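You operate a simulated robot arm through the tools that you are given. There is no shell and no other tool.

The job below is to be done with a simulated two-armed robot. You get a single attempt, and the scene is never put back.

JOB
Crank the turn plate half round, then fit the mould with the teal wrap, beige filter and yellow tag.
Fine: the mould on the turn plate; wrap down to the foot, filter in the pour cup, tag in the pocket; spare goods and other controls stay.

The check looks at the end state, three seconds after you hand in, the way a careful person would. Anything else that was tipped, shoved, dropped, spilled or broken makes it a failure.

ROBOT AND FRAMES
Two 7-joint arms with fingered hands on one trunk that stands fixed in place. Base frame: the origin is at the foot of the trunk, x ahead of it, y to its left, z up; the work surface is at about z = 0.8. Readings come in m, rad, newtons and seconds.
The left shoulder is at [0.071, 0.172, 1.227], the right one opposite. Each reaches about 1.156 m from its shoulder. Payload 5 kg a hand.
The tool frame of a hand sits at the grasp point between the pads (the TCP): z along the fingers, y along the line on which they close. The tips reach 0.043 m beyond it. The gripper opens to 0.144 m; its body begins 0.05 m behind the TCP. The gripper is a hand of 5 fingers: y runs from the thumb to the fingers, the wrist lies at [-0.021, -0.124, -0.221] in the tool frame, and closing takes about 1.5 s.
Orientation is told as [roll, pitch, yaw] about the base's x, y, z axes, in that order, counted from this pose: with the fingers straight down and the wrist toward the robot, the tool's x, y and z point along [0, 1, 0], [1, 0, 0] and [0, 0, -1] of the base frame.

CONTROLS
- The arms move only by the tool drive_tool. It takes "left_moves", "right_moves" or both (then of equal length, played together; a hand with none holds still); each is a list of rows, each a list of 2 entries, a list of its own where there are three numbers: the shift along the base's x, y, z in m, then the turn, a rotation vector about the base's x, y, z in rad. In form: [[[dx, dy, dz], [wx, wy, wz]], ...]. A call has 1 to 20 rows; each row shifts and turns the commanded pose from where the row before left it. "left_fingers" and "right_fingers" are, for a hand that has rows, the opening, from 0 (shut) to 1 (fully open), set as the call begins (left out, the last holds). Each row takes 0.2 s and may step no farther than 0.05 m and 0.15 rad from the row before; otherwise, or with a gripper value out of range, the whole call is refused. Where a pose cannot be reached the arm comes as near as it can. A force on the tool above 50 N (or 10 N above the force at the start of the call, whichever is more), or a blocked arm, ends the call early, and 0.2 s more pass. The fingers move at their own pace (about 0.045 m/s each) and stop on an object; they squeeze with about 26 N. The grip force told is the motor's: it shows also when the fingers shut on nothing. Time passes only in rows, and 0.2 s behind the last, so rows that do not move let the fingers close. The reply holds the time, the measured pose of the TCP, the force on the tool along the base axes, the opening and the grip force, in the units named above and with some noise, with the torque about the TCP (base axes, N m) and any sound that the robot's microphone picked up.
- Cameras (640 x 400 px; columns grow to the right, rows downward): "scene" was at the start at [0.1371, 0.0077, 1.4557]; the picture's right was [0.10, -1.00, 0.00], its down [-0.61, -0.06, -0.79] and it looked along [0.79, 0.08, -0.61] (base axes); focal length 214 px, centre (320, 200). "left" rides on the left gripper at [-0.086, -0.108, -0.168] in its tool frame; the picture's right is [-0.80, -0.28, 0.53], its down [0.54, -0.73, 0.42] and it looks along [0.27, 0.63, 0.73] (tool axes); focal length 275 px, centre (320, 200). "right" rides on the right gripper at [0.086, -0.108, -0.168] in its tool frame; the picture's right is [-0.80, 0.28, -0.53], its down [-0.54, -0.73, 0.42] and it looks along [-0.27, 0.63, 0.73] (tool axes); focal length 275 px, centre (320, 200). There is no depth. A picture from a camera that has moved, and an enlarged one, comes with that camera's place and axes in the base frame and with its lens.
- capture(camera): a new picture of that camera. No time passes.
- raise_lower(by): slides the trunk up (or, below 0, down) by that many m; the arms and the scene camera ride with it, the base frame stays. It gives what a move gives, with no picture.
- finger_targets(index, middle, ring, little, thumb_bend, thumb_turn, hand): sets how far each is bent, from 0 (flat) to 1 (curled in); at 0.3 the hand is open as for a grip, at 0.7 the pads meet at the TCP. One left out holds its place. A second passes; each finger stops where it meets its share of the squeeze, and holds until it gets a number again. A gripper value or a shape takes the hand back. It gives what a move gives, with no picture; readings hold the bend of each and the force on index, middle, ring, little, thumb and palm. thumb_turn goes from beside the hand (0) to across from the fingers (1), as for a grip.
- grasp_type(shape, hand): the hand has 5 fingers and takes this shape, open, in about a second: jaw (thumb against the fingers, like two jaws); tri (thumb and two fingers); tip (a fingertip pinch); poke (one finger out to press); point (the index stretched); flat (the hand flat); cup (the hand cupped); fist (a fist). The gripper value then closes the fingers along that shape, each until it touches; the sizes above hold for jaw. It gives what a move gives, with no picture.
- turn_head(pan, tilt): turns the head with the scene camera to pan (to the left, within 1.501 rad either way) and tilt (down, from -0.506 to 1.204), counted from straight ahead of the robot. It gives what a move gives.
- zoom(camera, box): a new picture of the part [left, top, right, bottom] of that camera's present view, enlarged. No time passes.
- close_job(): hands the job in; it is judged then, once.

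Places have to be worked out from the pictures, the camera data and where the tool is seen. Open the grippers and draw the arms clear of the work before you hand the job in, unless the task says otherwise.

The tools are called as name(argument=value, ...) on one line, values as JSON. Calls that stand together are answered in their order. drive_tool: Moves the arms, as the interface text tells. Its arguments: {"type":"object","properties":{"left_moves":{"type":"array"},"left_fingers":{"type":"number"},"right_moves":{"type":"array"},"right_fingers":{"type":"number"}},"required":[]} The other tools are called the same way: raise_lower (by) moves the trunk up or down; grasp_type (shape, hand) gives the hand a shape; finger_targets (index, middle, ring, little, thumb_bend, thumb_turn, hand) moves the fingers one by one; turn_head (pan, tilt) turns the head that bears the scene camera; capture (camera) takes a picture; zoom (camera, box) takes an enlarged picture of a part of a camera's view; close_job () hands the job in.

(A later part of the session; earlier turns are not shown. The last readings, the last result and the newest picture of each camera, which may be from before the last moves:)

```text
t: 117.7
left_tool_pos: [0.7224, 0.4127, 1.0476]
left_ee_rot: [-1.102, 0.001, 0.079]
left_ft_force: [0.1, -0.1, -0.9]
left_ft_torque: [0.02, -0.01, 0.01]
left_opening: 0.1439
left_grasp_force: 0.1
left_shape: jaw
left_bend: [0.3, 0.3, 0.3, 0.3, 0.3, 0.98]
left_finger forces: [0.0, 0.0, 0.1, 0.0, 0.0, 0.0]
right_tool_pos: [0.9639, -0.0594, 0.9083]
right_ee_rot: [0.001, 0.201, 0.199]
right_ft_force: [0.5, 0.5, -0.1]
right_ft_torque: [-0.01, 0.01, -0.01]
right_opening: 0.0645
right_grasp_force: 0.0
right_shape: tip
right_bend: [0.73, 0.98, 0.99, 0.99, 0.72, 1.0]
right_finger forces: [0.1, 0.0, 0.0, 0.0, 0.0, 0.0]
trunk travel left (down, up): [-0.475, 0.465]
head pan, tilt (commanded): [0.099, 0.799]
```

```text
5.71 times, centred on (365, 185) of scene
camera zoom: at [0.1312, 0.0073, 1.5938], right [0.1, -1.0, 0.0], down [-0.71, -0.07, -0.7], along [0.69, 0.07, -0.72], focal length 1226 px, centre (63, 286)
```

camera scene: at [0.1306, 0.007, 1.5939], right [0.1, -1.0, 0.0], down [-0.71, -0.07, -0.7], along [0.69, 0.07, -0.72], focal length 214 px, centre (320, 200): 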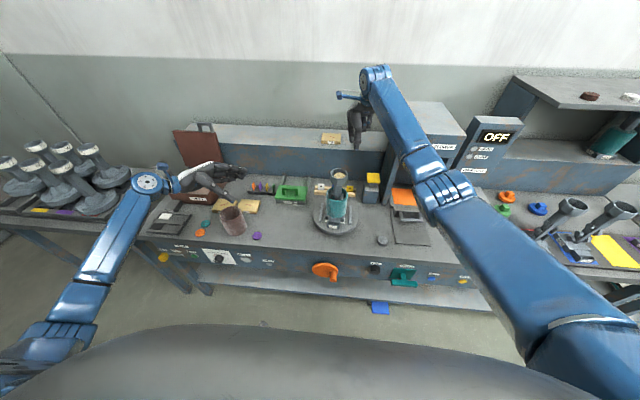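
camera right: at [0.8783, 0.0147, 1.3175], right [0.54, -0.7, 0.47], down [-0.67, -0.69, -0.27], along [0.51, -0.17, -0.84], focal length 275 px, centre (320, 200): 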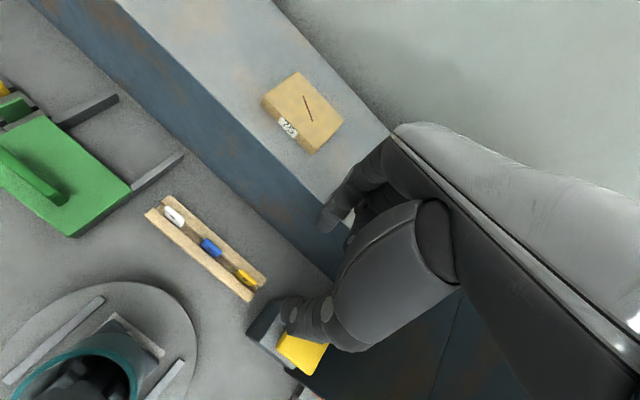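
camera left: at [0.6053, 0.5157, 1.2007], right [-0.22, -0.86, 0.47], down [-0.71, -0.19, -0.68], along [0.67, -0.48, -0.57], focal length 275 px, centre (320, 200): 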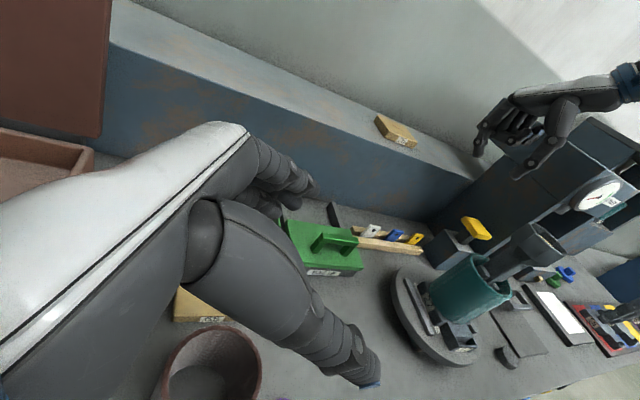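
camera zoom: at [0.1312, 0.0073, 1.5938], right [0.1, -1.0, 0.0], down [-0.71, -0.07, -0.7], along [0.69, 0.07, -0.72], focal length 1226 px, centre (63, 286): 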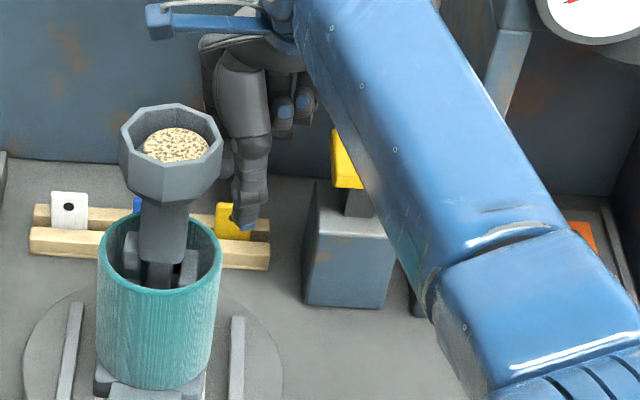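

The rails are only about 2 cm tall, so there is room to grip 2 cm of the tag. I lower to TCP z≈0.876.

drive_tool(right_moves=[[[0, 0, -0.012], [0, 0, 0]], [[0, 0, -0.012], [0, 0, 0]], [[0, 0, -0.008], [0, 0, 0]], [[0, 0, 0], [0, 0, 0]]])

zoom(camera="left", box=[390, 190, 490, 265])

zoom(camera="right", box=[240, 190, 400, 340])

```text
t: 118.7
left_tool_pos: [0.7217, 0.413, 1.0473]
left_ee_rot: [-1.1, 0.001, 0.078]
left_ft_force: [-0.1, 0.5, 0.7]
left_ft_torque: [0.0, 0.0, 0.02]
left_opening: 0.1436
left_grasp_force: 0.1
left_shape: jaw
left_bend: [0.3, 0.3, 0.3, 0.3, 0.3, 0.98]
left_finger forces: [0.0, 0.0, 0.0, 0.0, 0.0, 0.0]
right_tool_pos: [0.9614, -0.059, 0.8763]
right_ee_rot: [0.0, 0.201, 0.2]
right_ft_force: [0.4, -0.4, 0.3]
right_ft_torque: [-0.02, -0.01, 0.0]
right_opening: 0.0646
right_grasp_force: 0.1
right_shape: tip
right_bend: [0.73, 0.98, 0.99, 0.99, 0.72, 1.0]
right_finger forces: [0.0, 0.0, 0.1, 0.1, 0.0, 0.1]
trunk travel left (down, up): [-0.475, 0.465]
head pan, tilt (commanded): [0.099, 0.799]
```

```text
5.33 times, centred on (440, 228) of left
camera zoom: at [0.6059, 0.516, 1.2002], right [-0.22, -0.86, 0.47], down [-0.71, -0.19, -0.68], along [0.67, -0.48, -0.57], focal length 1468 px, centre (-320, 53)
```

zoom: 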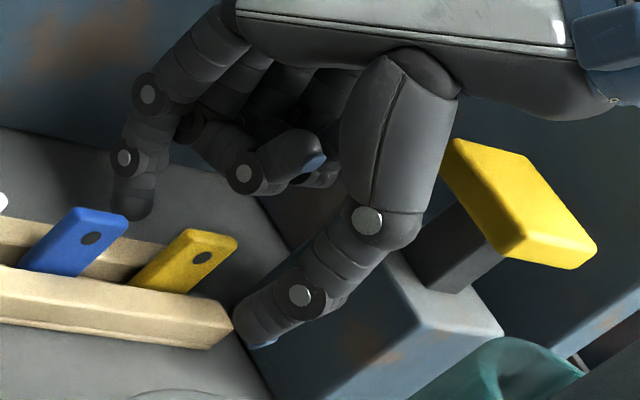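

```text
2.67 times, centred on (320, 265) of right
camera zoom: at [0.8743, 0.0111, 1.0616], right [0.54, -0.7, 0.47], down [-0.67, -0.69, -0.27], along [0.51, -0.17, -0.84], focal length 734 px, centre (320, 27)
```

zoom: 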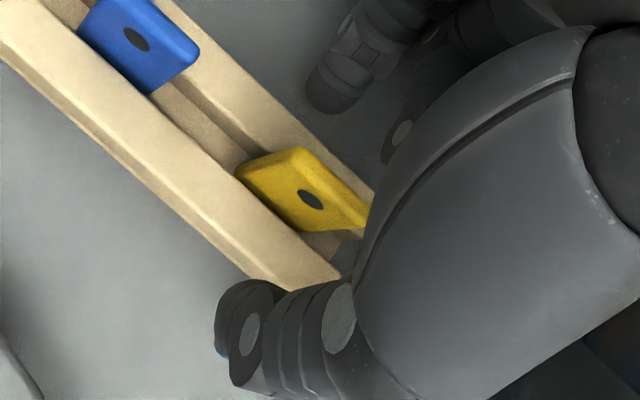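

Index behind and thumb in front line up with the tag at about y=-0.061. I close the pinch.

drive_tool(right_moves=[[[0, 0, 0], [0, 0, 0]], [[0, 0, 0], [0, 0, 0]], [[0, 0, 0], [0, 0, 0]], [[0, 0, 0], [0, 0, 0]], [[0, 0, 0], [0, 0, 0]], [[0, 0, 0], [0, 0, 0]]], right_fingers=0.0)

zoom(camera="left", box=[390, 190, 490, 265])

zoom(camera="right", box=[240, 190, 400, 340])

```text
t: 120.1
left_tool_pos: [0.7232, 0.4136, 1.048]
left_ee_rot: [-1.1, 0.001, 0.079]
left_ft_force: [-0.5, 1.2, 0.7]
left_ft_torque: [0.01, 0.0, 0.02]
left_opening: 0.1436
left_grasp_force: 0.1
left_shape: jaw
left_bend: [0.3, 0.3, 0.3, 0.3, 0.3, 0.98]
left_finger forces: [0.0, 0.1, 0.1, 0.1, 0.0, 0.0]
right_tool_pos: [0.9628, -0.059, 0.8762]
right_ee_rot: [-0.001, 0.201, 0.199]
right_ft_force: [2.6, 0.1, -1.1]
right_ft_torque: [0.03, -0.21, -0.03]
right_opening: 0.0047
right_grasp_force: 25.9
right_shape: tip
right_bend: [0.68, 1.0, 1.0, 1.0, 0.72, 1.0]
right_finger forces: [25.0, 0.1, 0.0, 0.0, 21.5, 0.1]
trunk travel left (down, up): [-0.475, 0.465]
head pan, tilt (commanded): [0.099, 0.799]
```

```text
5.33 times, centred on (440, 228) of left
camera zoom: at [0.6062, 0.5161, 1.2], right [-0.22, -0.86, 0.47], down [-0.71, -0.19, -0.68], along [0.67, -0.48, -0.57], focal length 1468 px, centre (-320, 53)
```

zoom: 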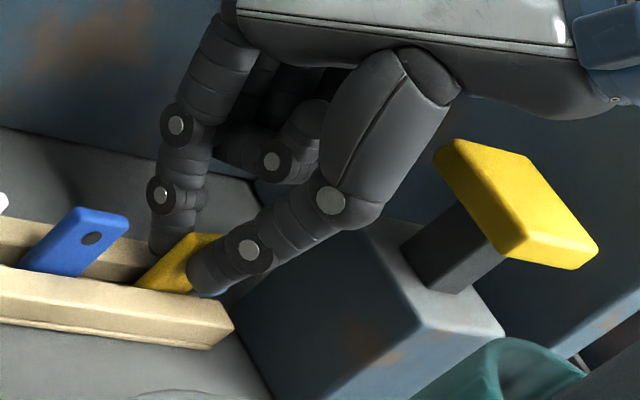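

```text
2.67 times, centred on (320, 265) of right
camera zoom: at [0.8748, 0.011, 1.0616], right [0.54, -0.7, 0.47], down [-0.67, -0.69, -0.27], along [0.51, -0.17, -0.84], focal length 734 px, centre (320, 27)
```

zoom: 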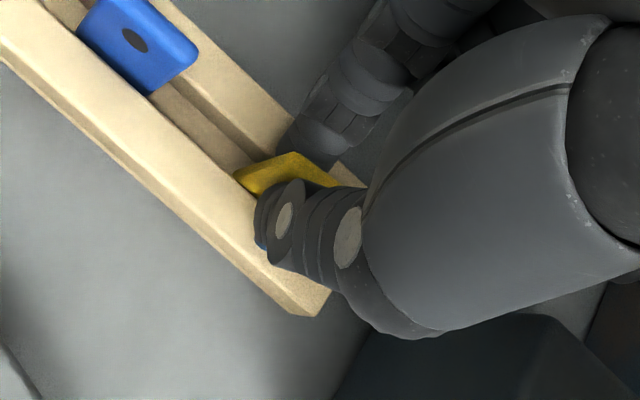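

The tag is pinched (index 25 N, thumb 21 N). I draw it out along its lean direction, then upward.

drive_tool(right_moves=[[[0.0045, 0, 0.0085], [0, 0, 0]], [[0.0045, 0, 0.0085], [0, 0, 0]], [[0.0045, 0, 0.0085], [0, 0, 0]], [[0.0045, 0, 0.0085], [0, 0, 0]], [[0, 0, 0], [0, 0, 0]]])

zoom(camera="left", box=[380, 160, 500, 265])

zoom(camera="right", box=[240, 190, 400, 340])

```text
t: 121.3
left_tool_pos: [0.7222, 0.4132, 1.0488]
left_ee_rot: [-1.1, 0.001, 0.078]
left_ft_force: [0.8, 0.2, -0.8]
left_ft_torque: [0.02, -0.03, 0.02]
left_opening: 0.1434
left_grasp_force: 0.1
left_shape: jaw
left_bend: [0.3, 0.3, 0.3, 0.3, 0.3, 0.98]
left_finger forces: [0.1, 0.0, 0.1, 0.1, 0.0, 0.0]
right_tool_pos: [0.9802, -0.0589, 0.912]
right_ee_rot: [0.001, 0.202, 0.2]
right_ft_force: [0.5, 0.3, -0.2]
right_ft_torque: [0.02, 0.01, -0.02]
right_opening: 0.0048
right_grasp_force: 26.1
right_shape: tip
right_bend: [0.68, 1.0, 1.0, 1.0, 0.72, 1.0]
right_finger forces: [23.6, 0.0, 0.0, 0.0, 23.6, 0.1]
trunk travel left (down, up): [-0.475, 0.465]
head pan, tilt (commanded): [0.099, 0.799]
```

```text
3.81 times, centred on (440, 212) of left
camera zoom: at [0.6059, 0.5159, 1.2002], right [-0.22, -0.86, 0.47], down [-0.71, -0.19, -0.68], along [0.67, -0.48, -0.57], focal length 1049 px, centre (-137, 152)
```

zoom: 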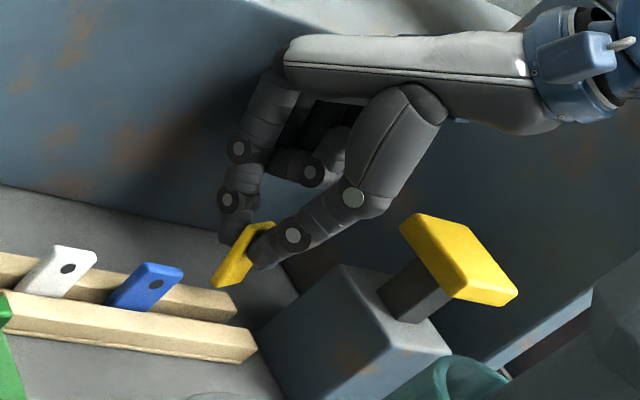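

```text
2.67 times, centred on (320, 265) of right
camera zoom: at [0.8932, 0.0117, 1.0971], right [0.54, -0.7, 0.47], down [-0.67, -0.69, -0.27], along [0.51, -0.17, -0.84], focal length 734 px, centre (320, 27)
```

zoom: 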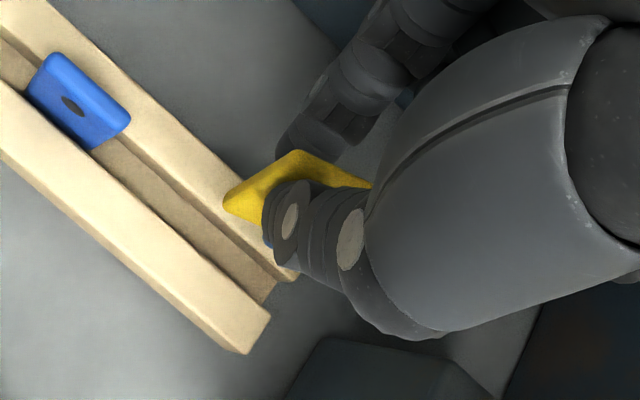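

The tag is out and held. I lift it up well clear of everything.

drive_tool(right_moves=[[[0, 0, 0.03], [0, 0, 0]], [[0, 0, 0.04], [0, 0, 0]], [[0, 0, 0.04], [0, 0, 0]], [[0, 0, 0.04], [0, 0, 0]], [[-0.01, 0, 0.04], [0, 0, 0]], [[-0.02, 0, 0.04], [0, 0, 0]], [[-0.03, 0, 0.04], [0, 0, 0]], [[-0.03, 0, 0.03], [0, 0, 0]], [[0, 0, 0], [0, 0, 0]]])

capture(camera="scene")

capture(camera="left")

zoom(camera="right", box=[240, 190, 400, 340])

```text
t: 123.3
left_tool_pos: [0.7231, 0.4134, 1.0475]
left_ee_rot: [-1.102, 0.0, 0.079]
left_ft_force: [1.3, 0.7, 0.4]
left_ft_torque: [0.0, 0.03, -0.02]
left_opening: 0.1437
left_grasp_force: 0.0
left_shape: jaw
left_bend: [0.3, 0.3, 0.3, 0.3, 0.3, 0.98]
left_finger forces: [0.0, 0.0, 0.1, 0.0, 0.0, 0.0]
right_tool_pos: [0.8914, -0.0576, 1.2136]
right_ee_rot: [-0.001, 0.203, 0.2]
right_ft_force: [0.8, -0.6, 0.1]
right_ft_torque: [0.03, 0.06, -0.03]
right_opening: 0.005
right_grasp_force: 25.8
right_shape: tip
right_bend: [0.68, 1.0, 1.0, 1.0, 0.72, 1.0]
right_finger forces: [23.4, 0.0, 0.0, 0.1, 23.2, 0.0]
trunk travel left (down, up): [-0.475, 0.465]
head pan, tilt (commanded): [0.099, 0.799]
```

```text
taken
camera scene: at [0.1323, 0.0074, 1.5937], right [0.1, -1.0, 0.0], down [-0.71, -0.07, -0.7], along [0.69, 0.07, -0.72], focal length 214 px, centre (320, 200)
```

scene: 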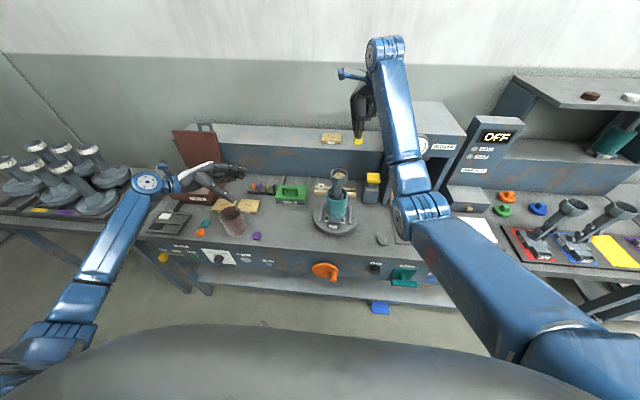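

```text
taken
camera left: at [0.6066, 0.516, 1.1998], right [-0.22, -0.86, 0.47], down [-0.71, -0.19, -0.67], along [0.67, -0.48, -0.57], focal length 275 px, centre (320, 200)
```

left: 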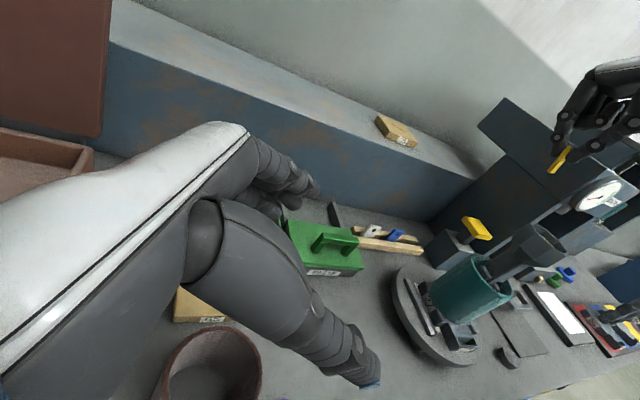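

```text
2.67 times, centred on (320, 265) of right
camera zoom: at [0.803, 0.0116, 1.3994], right [0.54, -0.7, 0.47], down [-0.67, -0.69, -0.27], along [0.51, -0.17, -0.84], focal length 734 px, centre (320, 27)
```

zoom: 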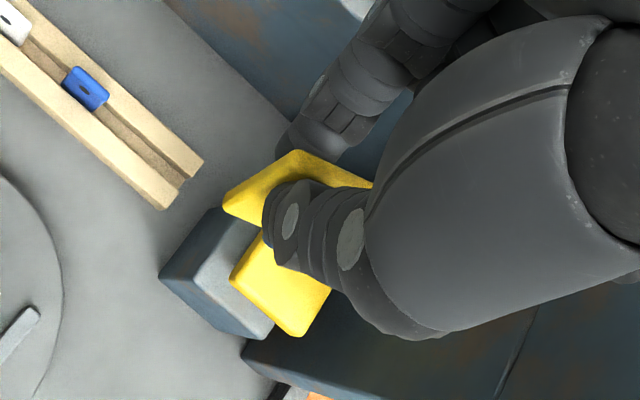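

The tag hangs securely below the pinch. I zoom in to measure its orientation in the hand.

zoom(camera="left", box=[525, 110, 605, 185])

zoom(camera="scene", box=[338, 110, 378, 155])

```text
5.33 times, centred on (565, 148) of left
camera zoom: at [0.6066, 0.516, 1.1998], right [-0.22, -0.86, 0.47], down [-0.71, -0.19, -0.67], along [0.67, -0.48, -0.57], focal length 1468 px, centre (-987, 480)
```

zoom: 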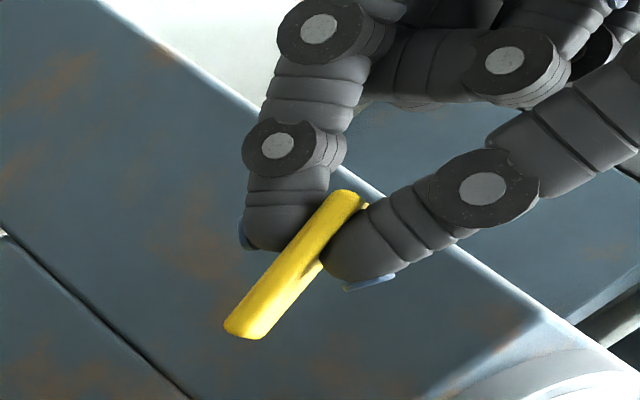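

```text
8.89 times, centred on (358, 132) of scene
camera zoom: at [0.1323, 0.0074, 1.5937], right [0.1, -1.0, 0.0], down [-0.71, -0.07, -0.7], along [0.69, 0.07, -0.72], focal length 1906 px, centre (-18, 800)
```

zoom: 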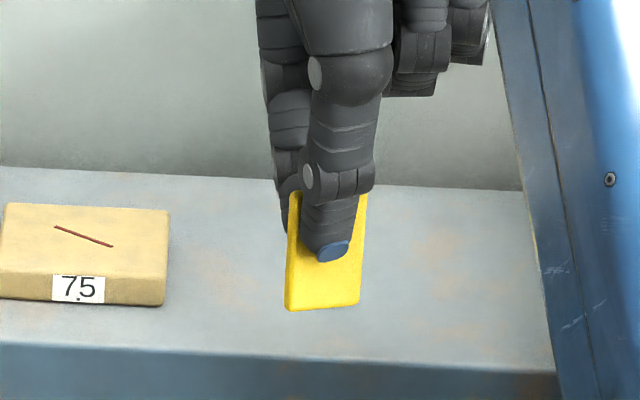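

The tag hangs aligned with the fingers (5.0 cm long, about 2.7 cm of it below the fingertips). To insert it without touching the wrap I'll tilt the hand so the tag's bottom points forward. First I raise the trunk for arm room.

raise_lower(by=0.25)

drive_tool(right_moves=[[[-0.01, 0.005, 0], [0, 0, -0.1]], [[-0.01, 0.005, 0], [0, 0, -0.1]], [[-0.03, 0.01, -0.02], [0, -0.117, 0]], [[-0.03, 0.01, -0.02], [0, -0.117, 0]], [[-0.03, 0.01, -0.02], [0, -0.117, 0]], [[-0.03, 0.01, -0.02], [0, -0.117, 0]], [[-0.03, 0.01, -0.02], [0, -0.117, 0]], [[-0.03, 0.01, -0.02], [0, -0.117, 0]], [[0, 0, 0], [0, 0, 0]]])

capture(camera="scene")

capture(camera="right")

capture(camera="left")

```text
t: 125.9
left_tool_pos: [0.7227, 0.4139, 1.2979]
left_ee_rot: [-1.1, 0.0, 0.079]
left_ft_force: [0.5, 0.0, -0.3]
left_ft_torque: [0.02, 0.02, -0.01]
left_opening: 0.1437
left_grasp_force: 0.2
left_shape: jaw
left_bend: [0.3, 0.3, 0.3, 0.3, 0.3, 0.98]
left_finger forces: [0.0, 0.0, 0.1, 0.0, 0.0, 0.0]
right_tool_pos: [0.8903, -0.0585, 1.4638]
right_ee_rot: [0.0, 0.201, 0.2]
right_ft_force: [1.1, -0.5, -0.5]
right_ft_torque: [-0.01, -0.01, 0.0]
right_opening: 0.0046
right_grasp_force: 26.1
right_shape: tip
right_bend: [0.68, 1.0, 1.0, 1.0, 0.72, 1.0]
right_finger forces: [23.3, 0.0, 0.1, 0.0, 23.2, 0.1]
trunk travel left (down, up): [-0.725, 0.215]
head pan, tilt (commanded): [0.099, 0.799]
```

```text
t: 127.9
left_tool_pos: [0.7222, 0.4144, 1.2978]
left_ee_rot: [-1.102, -0.001, 0.079]
left_ft_force: [0.0, -0.4, -0.3]
left_ft_torque: [0.04, 0.01, -0.02]
left_opening: 0.1435
left_grasp_force: 0.1
left_shape: jaw
left_bend: [0.3, 0.3, 0.3, 0.3, 0.3, 0.98]
left_finger forces: [0.1, 0.0, 0.1, 0.1, 0.0, 0.0]
right_tool_pos: [0.6909, 0.0115, 1.3441]
right_ee_rot: [0.0, -0.503, -0.002]
right_ft_force: [0.8, 0.4, -0.2]
right_ft_torque: [0.04, 0.01, -0.03]
right_opening: 0.0047
right_grasp_force: 25.9
right_shape: tip
right_bend: [0.69, 1.0, 1.0, 1.0, 0.72, 1.0]
right_finger forces: [23.1, 0.0, 0.1, 0.1, 23.2, 0.0]
trunk travel left (down, up): [-0.725, 0.215]
head pan, tilt (commanded): [0.099, 0.799]
```

```text
taken
camera scene: at [0.1322, 0.0074, 1.8438], right [0.1, -1.0, 0.0], down [-0.71, -0.07, -0.7], along [0.69, 0.07, -0.72], focal length 214 px, centre (320, 200)
```

scene: 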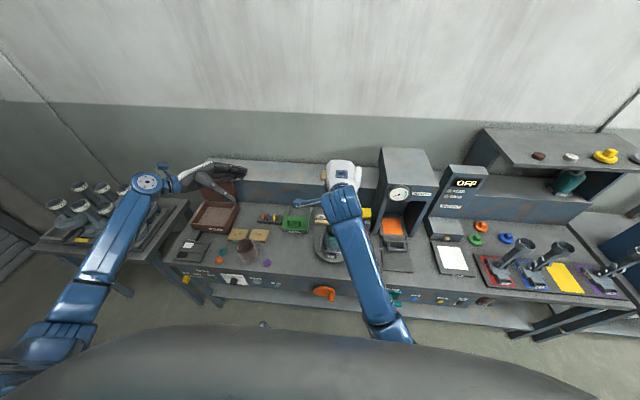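

```text
taken
camera right: at [0.5158, 0.0984, 1.4382], right [-0.01, -0.8, 0.6], down [-0.43, -0.54, -0.72], along [0.9, -0.27, -0.34], focal length 275 px, centre (320, 200)
```

right: 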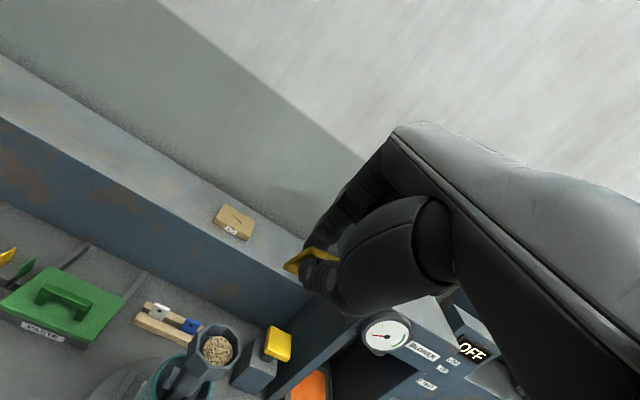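

```text
taken
camera left: at [0.6065, 0.516, 1.45], right [-0.22, -0.86, 0.47], down [-0.71, -0.19, -0.67], along [0.67, -0.48, -0.57], focal length 275 px, centre (320, 200)
```

left: 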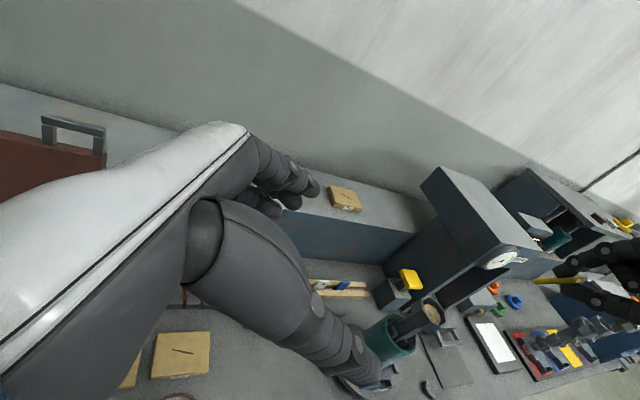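

The right arm moved freely with the hand tilted 29° forward. The left hand blocks its own view of the pocket, so I shift it back and down for a better angle, and lower the right hand toward the pocket.

drive_tool(left_moves=[[[-0.025, 0, -0.03], [0, 0, 0]], [[-0.025, 0, -0.03], [0, 0, 0]], [[-0.025, 0, -0.03], [0, 0, 0]], [[-0.025, 0, -0.03], [0, 0, 0]], [[0, 0, -0.03], [0, 0, 0]], [[0, 0, -0.03], [0, 0, 0]]], right_moves=[[[-0.01, 0.001, -0.04], [0, 0, 0]], [[-0.01, 0.001, -0.04], [0, 0, 0]], [[-0.01, 0.001, -0.04], [0, 0, 0]], [[-0.01, 0.001, -0.04], [0, 0, 0]], [[-0.008, 0.001, -0.04], [0, 0, 0]], [[0, 0, -0.04], [0, 0, 0]]])

capture(camera="left")

capture(camera="right")

capture(camera="scene")

```text
t: 129.5
left_tool_pos: [0.6205, 0.4138, 1.1174]
left_ee_rot: [-1.101, -0.001, 0.079]
left_ft_force: [-0.4, -0.2, -0.3]
left_ft_torque: [0.04, 0.01, 0.01]
left_opening: 0.1438
left_grasp_force: 0.1
left_shape: jaw
left_bend: [0.3, 0.3, 0.3, 0.3, 0.3, 0.98]
left_finger forces: [0.0, 0.0, 0.0, 0.0, 0.0, 0.1]
right_tool_pos: [0.645, -0.027, 1.0867]
right_ee_rot: [-0.116, -0.516, 0.074]
right_ft_force: [-0.3, 0.4, -0.3]
right_ft_torque: [0.0, 0.02, 0.04]
right_opening: 0.0048
right_grasp_force: 26.5
right_shape: tip
right_bend: [0.69, 1.0, 1.0, 1.0, 0.72, 1.0]
right_finger forces: [23.1, 0.0, 0.0, 0.1, 23.3, 0.1]
trunk travel left (down, up): [-0.725, 0.215]
head pan, tilt (commanded): [0.099, 0.799]
stopped in row 6 (right hand): the arm was blocked; the commanded pose is now the measured one
```

```text
taken
camera left: at [0.5041, 0.5165, 1.2691], right [-0.22, -0.86, 0.47], down [-0.71, -0.19, -0.68], along [0.67, -0.48, -0.57], focal length 275 px, centre (320, 200)
```

left: 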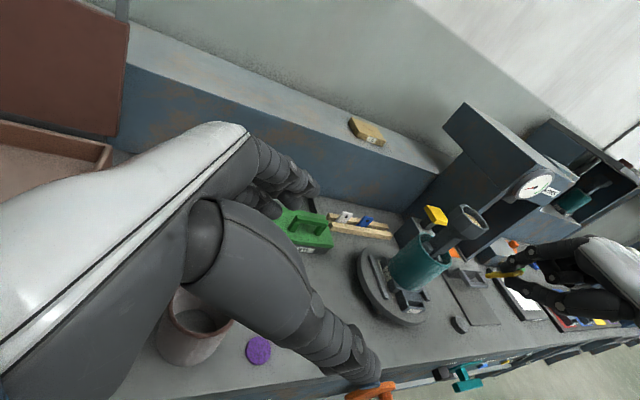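

```text
taken
camera right: at [0.4655, 0.066, 1.1689], right [-0.01, -0.73, 0.68], down [-0.41, -0.62, -0.67], along [0.91, -0.28, -0.3], focal length 275 px, centre (320, 200)
```

right: 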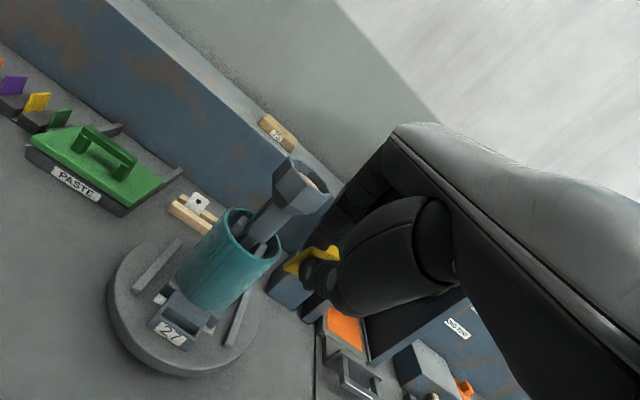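

```text
taken
camera scene: at [0.1303, 0.0073, 1.8439], right [0.1, -0.99, 0.0], down [-0.71, -0.07, -0.7], along [0.69, 0.07, -0.72], focal length 214 px, centre (320, 200)
```

scene: 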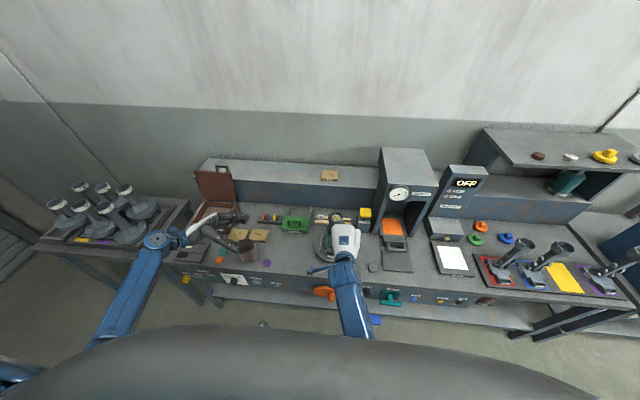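

The right arm was blocked by the chest on this straight-back route because its elbow came inward. I lift away and go round to the right side, then approach the pocket from the right with the elbow out.

drive_tool(right_moves=[[[0.015, -0.01, 0.03], [0, 0, 0]], [[0.01, -0.02, 0.035], [0.03, 0, 0]], [[0.005, -0.03, 0.03], [0.03, 0, 0]], [[0, -0.04, 0.02], [0.03, 0, 0]], [[0, -0.045, 0], [0.026, 0, 0.03]], [[0, -0.045, 0], [0, 0, 0.03]], [[0, -0.045, 0], [0, 0, 0]], [[0, -0.045, 0], [0, 0, 0]], [[0, -0.02, 0], [0, 0, 0]]])

capture(camera="scene")

```text
t: 131.5
left_tool_pos: [0.6214, 0.4137, 1.1185]
left_ee_rot: [-1.102, -0.001, 0.077]
left_ft_force: [0.1, -0.4, -1.2]
left_ft_torque: [-0.01, -0.02, 0.01]
left_opening: 0.144
left_grasp_force: 0.0
left_shape: jaw
left_bend: [0.3, 0.3, 0.3, 0.3, 0.3, 0.98]
left_finger forces: [0.0, 0.0, 0.0, 0.0, 0.0, 0.0]
right_tool_pos: [0.6747, -0.3251, 1.2022]
right_ee_rot: [0.022, -0.522, 0.065]
right_ft_force: [0.2, -0.7, -0.6]
right_ft_torque: [-0.04, 0.01, 0.03]
right_opening: 0.0049
right_grasp_force: 25.7
right_shape: tip
right_bend: [0.69, 1.0, 1.0, 1.0, 0.72, 1.0]
right_finger forces: [23.0, 0.0, 0.0, 0.0, 23.2, 0.1]
trunk travel left (down, up): [-0.725, 0.215]
head pan, tilt (commanded): [0.099, 0.799]
```

```text
taken
camera scene: at [0.1309, 0.0062, 1.8438], right [0.1, -0.99, 0.0], down [-0.71, -0.07, -0.7], along [0.69, 0.07, -0.72], focal length 214 px, centre (320, 200)
```

scene: 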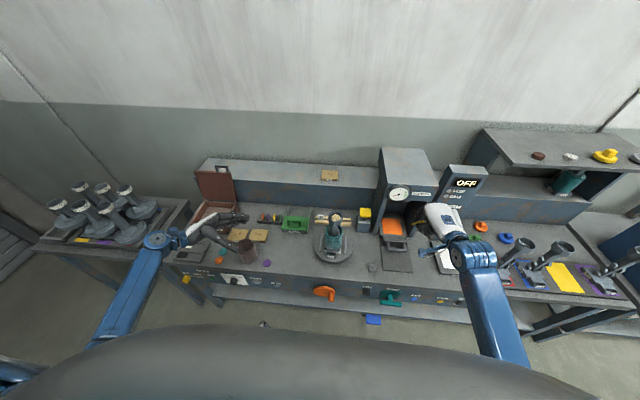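

The elbow is now out to the right. I lower the hand here to z≈1.0, adding a little yaw.

drive_tool(right_moves=[[[-0.006, 0, -0.04], [0, 0, 0.03]], [[-0.006, 0, -0.04], [0, 0, 0.03]], [[-0.006, 0, -0.04], [0, 0, 0.03]], [[-0.006, 0, -0.04], [0, 0, 0.03]], [[-0.006, 0, -0.035], [0, 0, 0]], [[0, 0, 0], [0, 0, 0]]])

capture(camera="scene")

turn_head(pan=-0.7, tilt=0.9)

capture(camera="scene")

```text
t: 132.9
left_tool_pos: [0.6216, 0.4138, 1.1169]
left_ee_rot: [-1.102, -0.002, 0.08]
left_ft_force: [-0.1, -0.3, -0.6]
left_ft_torque: [0.0, 0.0, 0.01]
left_opening: 0.1438
left_grasp_force: 0.1
left_shape: jaw
left_bend: [0.3, 0.3, 0.3, 0.3, 0.3, 0.98]
left_finger forces: [0.0, 0.1, 0.0, 0.1, 0.0, 0.0]
right_tool_pos: [0.6461, -0.3242, 1.0052]
right_ee_rot: [0.019, -0.522, 0.185]
right_ft_force: [0.3, -0.2, -0.2]
right_ft_torque: [0.0, 0.01, -0.01]
right_opening: 0.0047
right_grasp_force: 25.9
right_shape: tip
right_bend: [0.69, 1.0, 1.0, 1.0, 0.72, 1.0]
right_finger forces: [23.1, 0.0, 0.1, 0.0, 23.3, 0.0]
trunk travel left (down, up): [-0.725, 0.215]
head pan, tilt (commanded): [0.099, 0.799]
```

```text
taken
camera scene: at [0.131, 0.008, 1.8438], right [0.1, -1.0, 0.0], down [-0.71, -0.07, -0.7], along [0.69, 0.07, -0.72], focal length 214 px, centre (320, 200)
```

scene: 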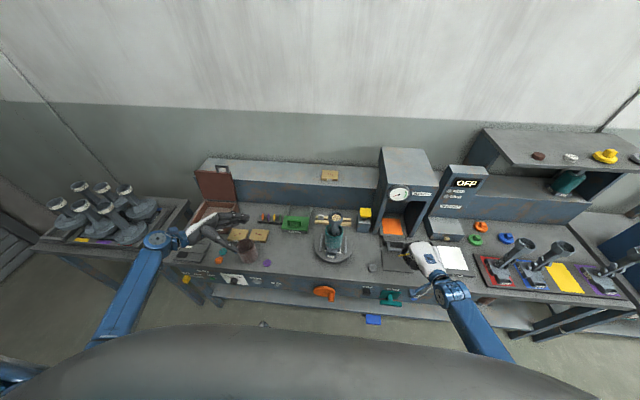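

```text
t: 134.0
left_tool_pos: [0.6217, 0.4139, 1.1173]
left_ee_rot: [-1.101, 0.0, 0.078]
left_ft_force: [0.1, 0.3, -0.8]
left_ft_torque: [0.03, -0.01, 0.02]
left_opening: 0.1441
left_grasp_force: 0.0
left_shape: jaw
left_bend: [0.3, 0.3, 0.3, 0.3, 0.3, 0.98]
left_finger forces: [0.1, 0.0, 0.0, 0.0, 0.1, 0.0]
right_tool_pos: [0.6463, -0.3248, 1.0045]
right_ee_rot: [0.02, -0.522, 0.184]
right_ft_force: [0.0, -0.2, 0.2]
right_ft_torque: [-0.01, -0.02, -0.02]
right_opening: 0.0049
right_grasp_force: 25.9
right_shape: tip
right_bend: [0.69, 1.0, 1.0, 1.0, 0.72, 1.0]
right_finger forces: [23.1, 0.0, 0.0, 0.0, 23.3, 0.0]
trunk travel left (down, up): [-0.725, 0.215]
head pan, tilt (commanded): [-0.7, 0.901]
```

```text
taken
camera scene: at [0.1086, -0.0493, 1.8359], right [-0.64, -0.77, 0.0], down [-0.6, 0.5, -0.62], along [0.48, -0.4, -0.78], focal length 214 px, centre (320, 200)
```

scene: 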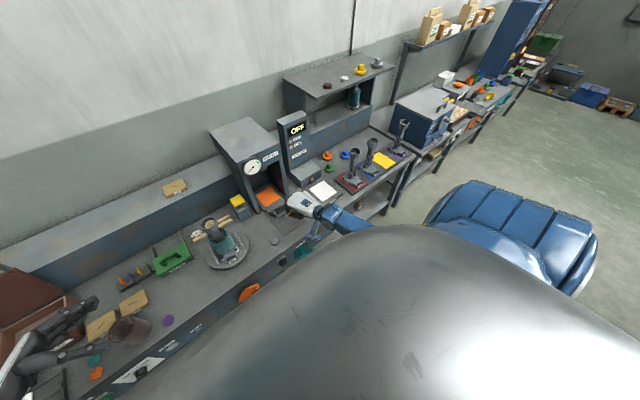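

The forearm comes from the right, low in front of the chest. I turn the head back and move the hand left toward the pocket in steps, watching for blocking.

turn_head(pan=0.1, tilt=0.85)

drive_tool(right_moves=[[[0, 0.04, 0], [0, 0, 0]], [[0, 0.04, 0], [0, 0, 0]], [[0, 0.04, 0], [0, 0, 0]], [[0, 0.04, 0], [0, 0, 0]], [[0, 0, 0], [0, 0, 0]]])

capture(camera="scene")

```text
t: 135.1
left_tool_pos: [0.6224, 0.414, 1.1172]
left_ee_rot: [-1.102, 0.0, 0.078]
left_ft_force: [-0.2, 0.3, -0.9]
left_ft_torque: [0.0, 0.0, 0.02]
left_opening: 0.1437
left_grasp_force: 0.1
left_shape: jaw
left_bend: [0.3, 0.3, 0.3, 0.3, 0.3, 0.98]
left_finger forces: [0.1, 0.0, 0.0, 0.0, 0.0, 0.0]
right_tool_pos: [0.6455, -0.3242, 1.0062]
right_ee_rot: [0.02, -0.521, 0.185]
right_ft_force: [-1.0, -0.5, 0.4]
right_ft_torque: [0.02, -0.02, -0.01]
right_opening: 0.0048
right_grasp_force: 26.4
right_shape: tip
right_bend: [0.69, 1.0, 1.0, 1.0, 0.72, 1.0]
right_finger forces: [23.2, 0.0, 0.0, 0.1, 23.2, 0.0]
trunk travel left (down, up): [-0.725, 0.215]
head pan, tilt (commanded): [0.099, 0.85]
```

```text
t: 136.3
left_tool_pos: [0.6218, 0.4138, 1.1162]
left_ee_rot: [-1.101, 0.0, 0.079]
left_ft_force: [-0.4, 0.1, 0.4]
left_ft_torque: [0.04, -0.02, -0.01]
left_opening: 0.1439
left_grasp_force: 0.0
left_shape: jaw
left_bend: [0.3, 0.3, 0.3, 0.3, 0.3, 0.98]
left_finger forces: [0.0, 0.0, 0.1, 0.1, 0.0, 0.0]
right_tool_pos: [0.6442, -0.1665, 1.0049]
right_ee_rot: [0.021, -0.522, 0.185]
right_ft_force: [-0.3, 0.5, 0.4]
right_ft_torque: [0.0, 0.05, -0.01]
right_opening: 0.0052
right_grasp_force: 26.3
right_shape: tip
right_bend: [0.69, 1.0, 1.0, 1.0, 0.72, 1.0]
right_finger forces: [23.1, 0.0, 0.0, 0.0, 23.2, 0.0]
trunk travel left (down, up): [-0.725, 0.215]
head pan, tilt (commanded): [0.099, 0.85]
```

```text
taken
camera scene: at [0.1287, 0.0068, 1.8398], right [0.1, -0.99, 0.0], down [-0.75, -0.07, -0.66], along [0.66, 0.07, -0.75], focal length 214 px, centre (320, 200)
```

scene: 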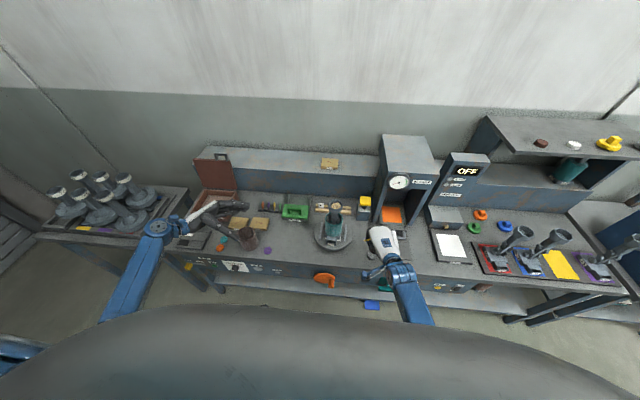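

No obstruction so far. I continue left another 10 cm.

drive_tool(right_moves=[[[0, 0.025, 0], [0, 0, 0]], [[0, 0.025, 0], [0, 0, 0]], [[0, 0.025, 0], [0, 0, 0]], [[0, 0.025, 0], [0, 0, 0]], [[0, 0, 0], [0, 0, 0]]])

capture(camera="scene")

capture(camera="right")

capture(camera="left")

```text
t: 137.5
left_tool_pos: [0.622, 0.4139, 1.1177]
left_ee_rot: [-1.102, -0.001, 0.078]
left_ft_force: [-0.6, 0.5, 0.3]
left_ft_torque: [0.03, 0.01, 0.01]
left_opening: 0.1438
left_grasp_force: 0.0
left_shape: jaw
left_bend: [0.3, 0.3, 0.3, 0.3, 0.3, 0.98]
left_finger forces: [0.0, 0.0, 0.0, 0.0, 0.0, 0.0]
right_tool_pos: [0.6437, -0.0642, 1.0071]
right_ee_rot: [0.021, -0.522, 0.185]
right_ft_force: [0.3, 0.7, -0.1]
right_ft_torque: [0.0, 0.01, 0.0]
right_opening: 0.0045
right_grasp_force: 26.2
right_shape: tip
right_bend: [0.69, 1.0, 1.0, 1.0, 0.72, 1.0]
right_finger forces: [23.2, 0.1, 0.1, 0.1, 23.2, 0.0]
trunk travel left (down, up): [-0.725, 0.215]
head pan, tilt (commanded): [0.099, 0.85]
```

```text
taken
camera scene: at [0.1286, 0.0071, 1.8398], right [0.1, -0.99, 0.0], down [-0.75, -0.07, -0.66], along [0.66, 0.07, -0.75], focal length 214 px, centre (320, 200)
```

scene: 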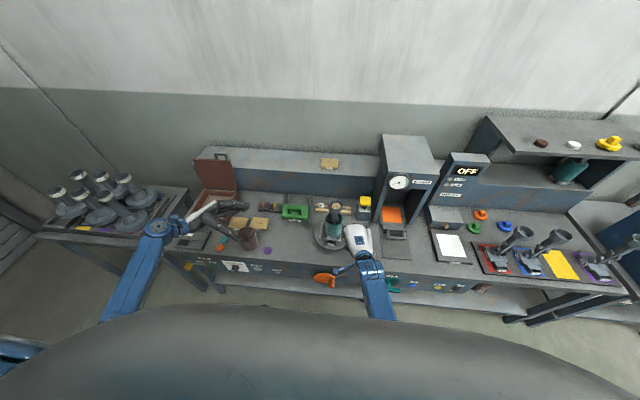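

```text
taken
camera right: at [0.4535, -0.0161, 1.1005], right [0.14, -0.8, 0.59], down [-0.31, -0.6, -0.74], along [0.94, -0.08, -0.33], focal length 275 px, centre (320, 200)
```

right: 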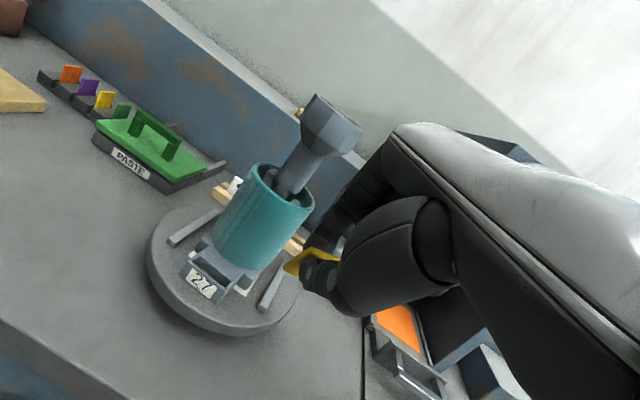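

```text
taken
camera left: at [0.5048, 0.5166, 1.269], right [-0.22, -0.86, 0.47], down [-0.71, -0.19, -0.68], along [0.67, -0.48, -0.57], focal length 275 px, centre (320, 200)
```

left: 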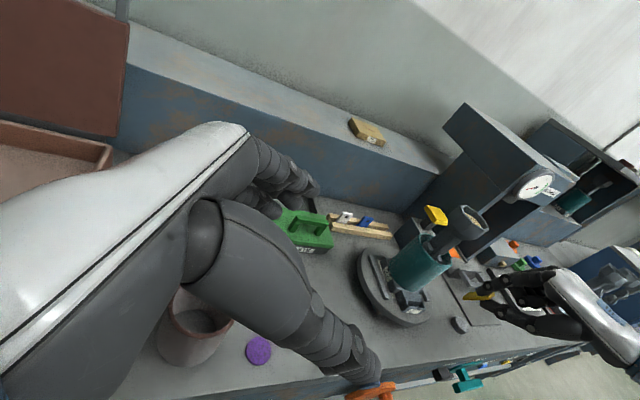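

The arm is unobstructed here. I turn the yaw nearly straight so the tag lines up with the slot, and move on until the tag is above the pocket.

drive_tool(right_moves=[[[0, 0.02, 0], [0, 0, -0.05]], [[0, 0.02, 0], [0, 0, -0.05]], [[0, 0.02, 0], [0, 0, -0.05]], [[0, 0.015, 0], [0, 0, 0]], [[0, 0, 0], [0, 0, 0]]])

capture(camera="right")

zoom(camera="left", box=[370, 230, 530, 340])

capture(camera="scene")

```text
t: 138.3
left_tool_pos: [0.6211, 0.4102, 1.1179]
left_ee_rot: [-1.1, -0.001, 0.077]
left_ft_force: [1.1, -1.0, 0.4]
left_ft_torque: [0.07, 0.01, -0.02]
left_opening: 0.1438
left_grasp_force: 0.0
left_shape: jaw
left_bend: [0.3, 0.3, 0.3, 0.3, 0.3, 0.98]
left_finger forces: [0.0, 0.0, 0.0, 0.1, 0.0, 0.0]
right_tool_pos: [0.6394, -0.1133, 0.973]
right_ee_rot: [-0.208, -0.506, 0.197]
right_ft_force: [-0.1, -0.6, -0.5]
right_ft_torque: [0.06, 0.0, 0.01]
right_opening: 0.0047
right_grasp_force: 26.2
right_shape: tip
right_bend: [0.69, 1.0, 1.0, 1.0, 0.72, 1.0]
right_finger forces: [23.2, 0.0, 0.1, 0.1, 23.3, 0.0]
trunk travel left (down, up): [-0.725, 0.215]
head pan, tilt (commanded): [0.099, 0.85]
stopped in row 4 (right hand): the arm was blocked; the commanded pose is now the measured one
```

```text
taken
camera right: at [0.4545, -0.0301, 1.0486], right [0.05, -0.67, 0.74], down [-0.36, -0.7, -0.62], along [0.93, -0.23, -0.27], focal length 275 px, centre (320, 200)
```

right: 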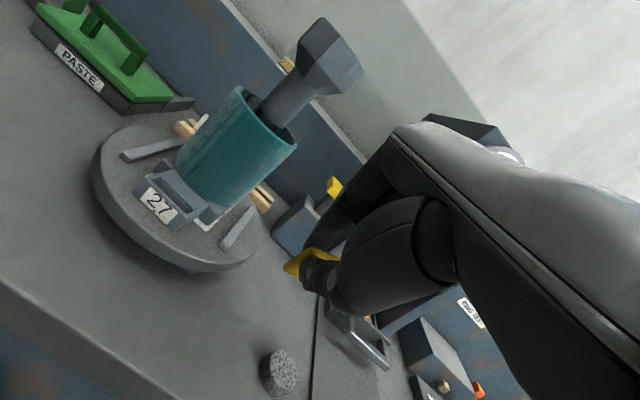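

```text
3.64 times, centred on (450, 285) of left
camera zoom: at [0.5051, 0.5128, 1.27], right [-0.22, -0.86, 0.47], down [-0.71, -0.19, -0.68], along [0.67, -0.48, -0.57], focal length 1001 px, centre (-153, -109)
```

zoom: 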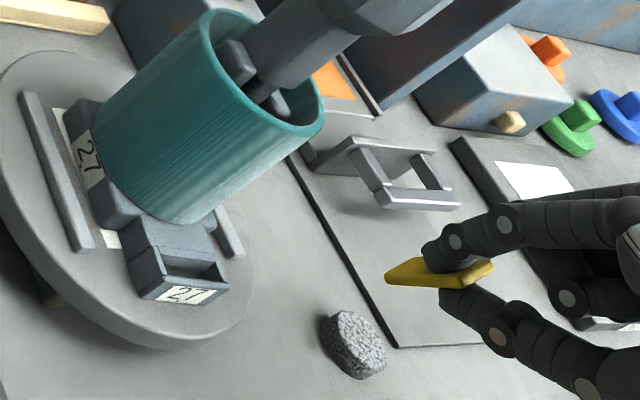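

```text
taken
camera scene: at [0.1288, 0.0024, 1.8398], right [0.1, -1.0, 0.0], down [-0.75, -0.07, -0.66], along [0.66, 0.07, -0.75], focal length 214 px, centre (320, 200)
```

scene: 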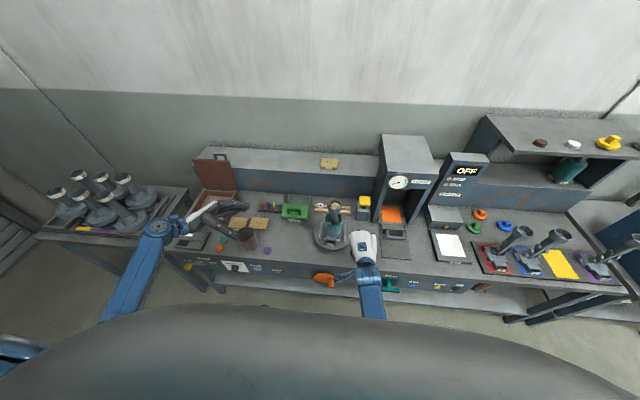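

Blocked again once the wrist nears the midline. A roll of the hand by about 25° keeps the wrist to the right; the tag will tilt slightly sideways but still fit the wider slot. I back off and apply that roll.

drive_tool(right_moves=[[[0.005, -0.02, 0.03], [0, 0, 0]], [[0.005, -0.02, 0.03], [0, 0, 0]], [[0, -0.01, 0.02], [0.108, 0.0216, 0.061]], [[0, 0, 0], [0.108, 0.0216, 0.061]], [[0, 0, 0], [0.108, 0.0216, 0.061]], [[0, 0, 0], [0.108, 0.0216, 0.061]], [[0, 0, 0], [0.108, 0.0216, 0.061]], [[0, 0, 0], [0, 0, -0.05]], [[0, 0, 0], [0, 0, -0.05]], [[0, 0, 0], [0, 0, 0]]])

capture(camera="scene")

capture(camera="right")

```text
t: 140.5
left_tool_pos: [0.623, 0.4123, 1.1169]
left_ee_rot: [-1.102, -0.002, 0.078]
left_ft_force: [1.0, -0.5, 0.1]
left_ft_torque: [0.0, -0.02, -0.05]
left_opening: 0.1439
left_grasp_force: 0.0
left_shape: jaw
left_bend: [0.3, 0.3, 0.3, 0.3, 0.3, 0.98]
left_finger forces: [0.0, 0.0, 0.1, 0.0, 0.1, 0.0]
right_tool_pos: [0.6497, -0.1588, 1.053]
right_ee_rot: [0.424, -0.504, 0.096]
right_ft_force: [0.1, -0.7, -0.1]
right_ft_torque: [0.01, -0.03, 0.02]
right_opening: 0.0049
right_grasp_force: 25.6
right_shape: tip
right_bend: [0.69, 1.0, 1.0, 1.0, 0.72, 1.0]
right_finger forces: [23.0, 0.0, 0.1, 0.0, 23.1, 0.0]
trunk travel left (down, up): [-0.725, 0.215]
head pan, tilt (commanded): [0.099, 0.85]
```

```text
taken
camera scene: at [0.13, 0.0052, 1.8397], right [0.1, -1.0, 0.0], down [-0.75, -0.07, -0.66], along [0.66, 0.07, -0.75], focal length 214 px, centre (320, 200)
```

scene: 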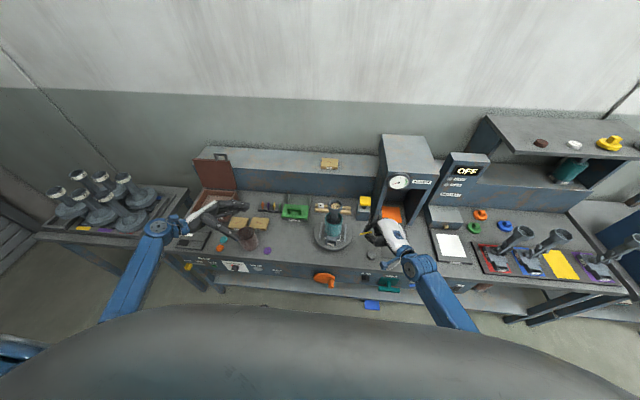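

```text
taken
camera right: at [0.465, -0.1691, 1.1645], right [0.26, -0.92, 0.28], down [-0.31, -0.35, -0.88], along [0.91, 0.15, -0.38], focal length 275 px, centre (320, 200)
```

right: 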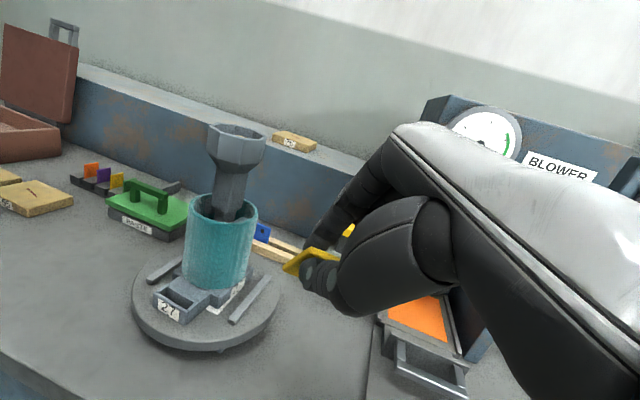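

With the roll, the arm is free and both cameras see the pocket. I trim pitch and yaw for wrap clearance, and lower the trunk 0.1 m to keep a comfortable arm posture.

drive_tool(right_moves=[[[0, 0, 0.03], [0, 0.054, 0]], [[0, 0, 0.03], [0, 0, -0.09]], [[0, 0, 0], [0, 0, -0.085]]])

raise_lower(by=-0.1)

capture(camera="scene")

capture(camera="right")

```text
t: 141.3
left_tool_pos: [0.6199, 0.4165, 1.1164]
left_ee_rot: [-1.102, -0.002, 0.078]
left_ft_force: [0.5, 0.4, 0.1]
left_ft_torque: [-0.01, 0.0, 0.05]
left_opening: 0.1437
left_grasp_force: 0.0
left_shape: jaw
left_bend: [0.3, 0.3, 0.3, 0.3, 0.3, 0.98]
left_finger forces: [0.1, 0.0, 0.1, 0.0, 0.0, 0.0]
right_tool_pos: [0.6491, -0.1572, 1.1137]
right_ee_rot: [0.425, -0.452, -0.082]
right_ft_force: [-0.5, 0.1, 0.0]
right_ft_torque: [-0.03, 0.02, -0.02]
right_opening: 0.0048
right_grasp_force: 25.8
right_shape: tip
right_bend: [0.69, 1.0, 1.0, 1.0, 0.72, 1.0]
right_finger forces: [23.1, 0.0, 0.1, 0.0, 23.0, 0.0]
trunk travel left (down, up): [-0.725, 0.215]
head pan, tilt (commanded): [0.099, 0.85]
```

```text
t: 142.7
left_tool_pos: [0.6208, 0.4147, 1.0178]
left_ee_rot: [-1.1, -0.002, 0.078]
left_ft_force: [-0.2, 0.1, -0.2]
left_ft_torque: [0.0, 0.0, 0.04]
left_opening: 0.1437
left_grasp_force: 0.1
left_shape: jaw
left_bend: [0.3, 0.3, 0.3, 0.3, 0.3, 0.98]
left_finger forces: [0.0, 0.0, 0.0, 0.0, 0.0, 0.1]
right_tool_pos: [0.6506, -0.1585, 1.013]
right_ee_rot: [0.427, -0.453, -0.077]
right_ft_force: [0.1, -0.6, -0.8]
right_ft_torque: [0.05, 0.01, 0.03]
right_opening: 0.0048
right_grasp_force: 26.2
right_shape: tip
right_bend: [0.69, 1.0, 1.0, 1.0, 0.72, 1.0]
right_finger forces: [22.9, 0.0, 0.0, 0.0, 23.0, 0.0]
trunk travel left (down, up): [-0.625, 0.315]
head pan, tilt (commanded): [0.099, 0.85]
```

```text
taken
camera scene: at [0.1285, 0.0071, 1.7399], right [0.1, -1.0, 0.0], down [-0.75, -0.07, -0.66], along [0.66, 0.07, -0.75], focal length 214 px, centre (320, 200)
```

scene: 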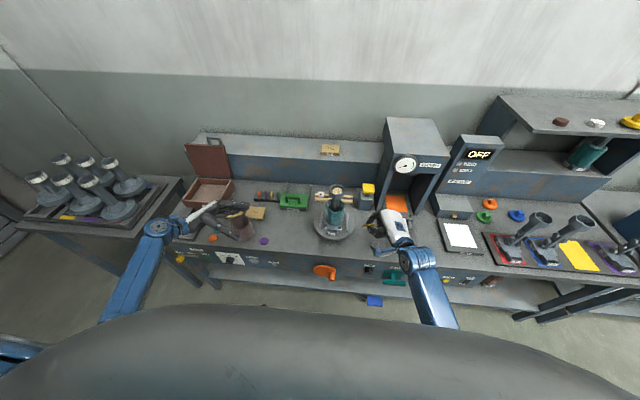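

```text
taken
camera right: at [0.4722, -0.1356, 1.1358], right [0.11, -0.96, 0.26], down [-0.41, -0.29, -0.87], along [0.91, -0.01, -0.42], focal length 275 px, centre (320, 200)
```

right: 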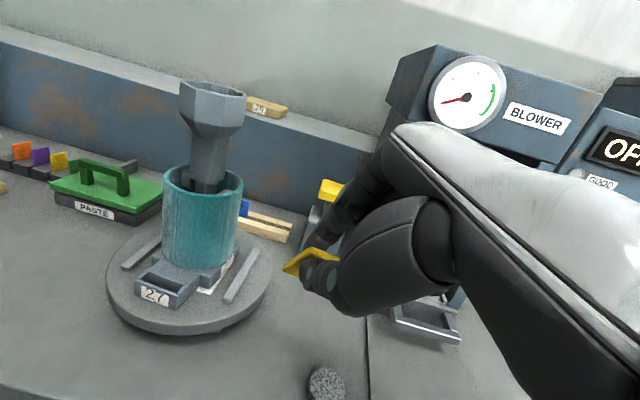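

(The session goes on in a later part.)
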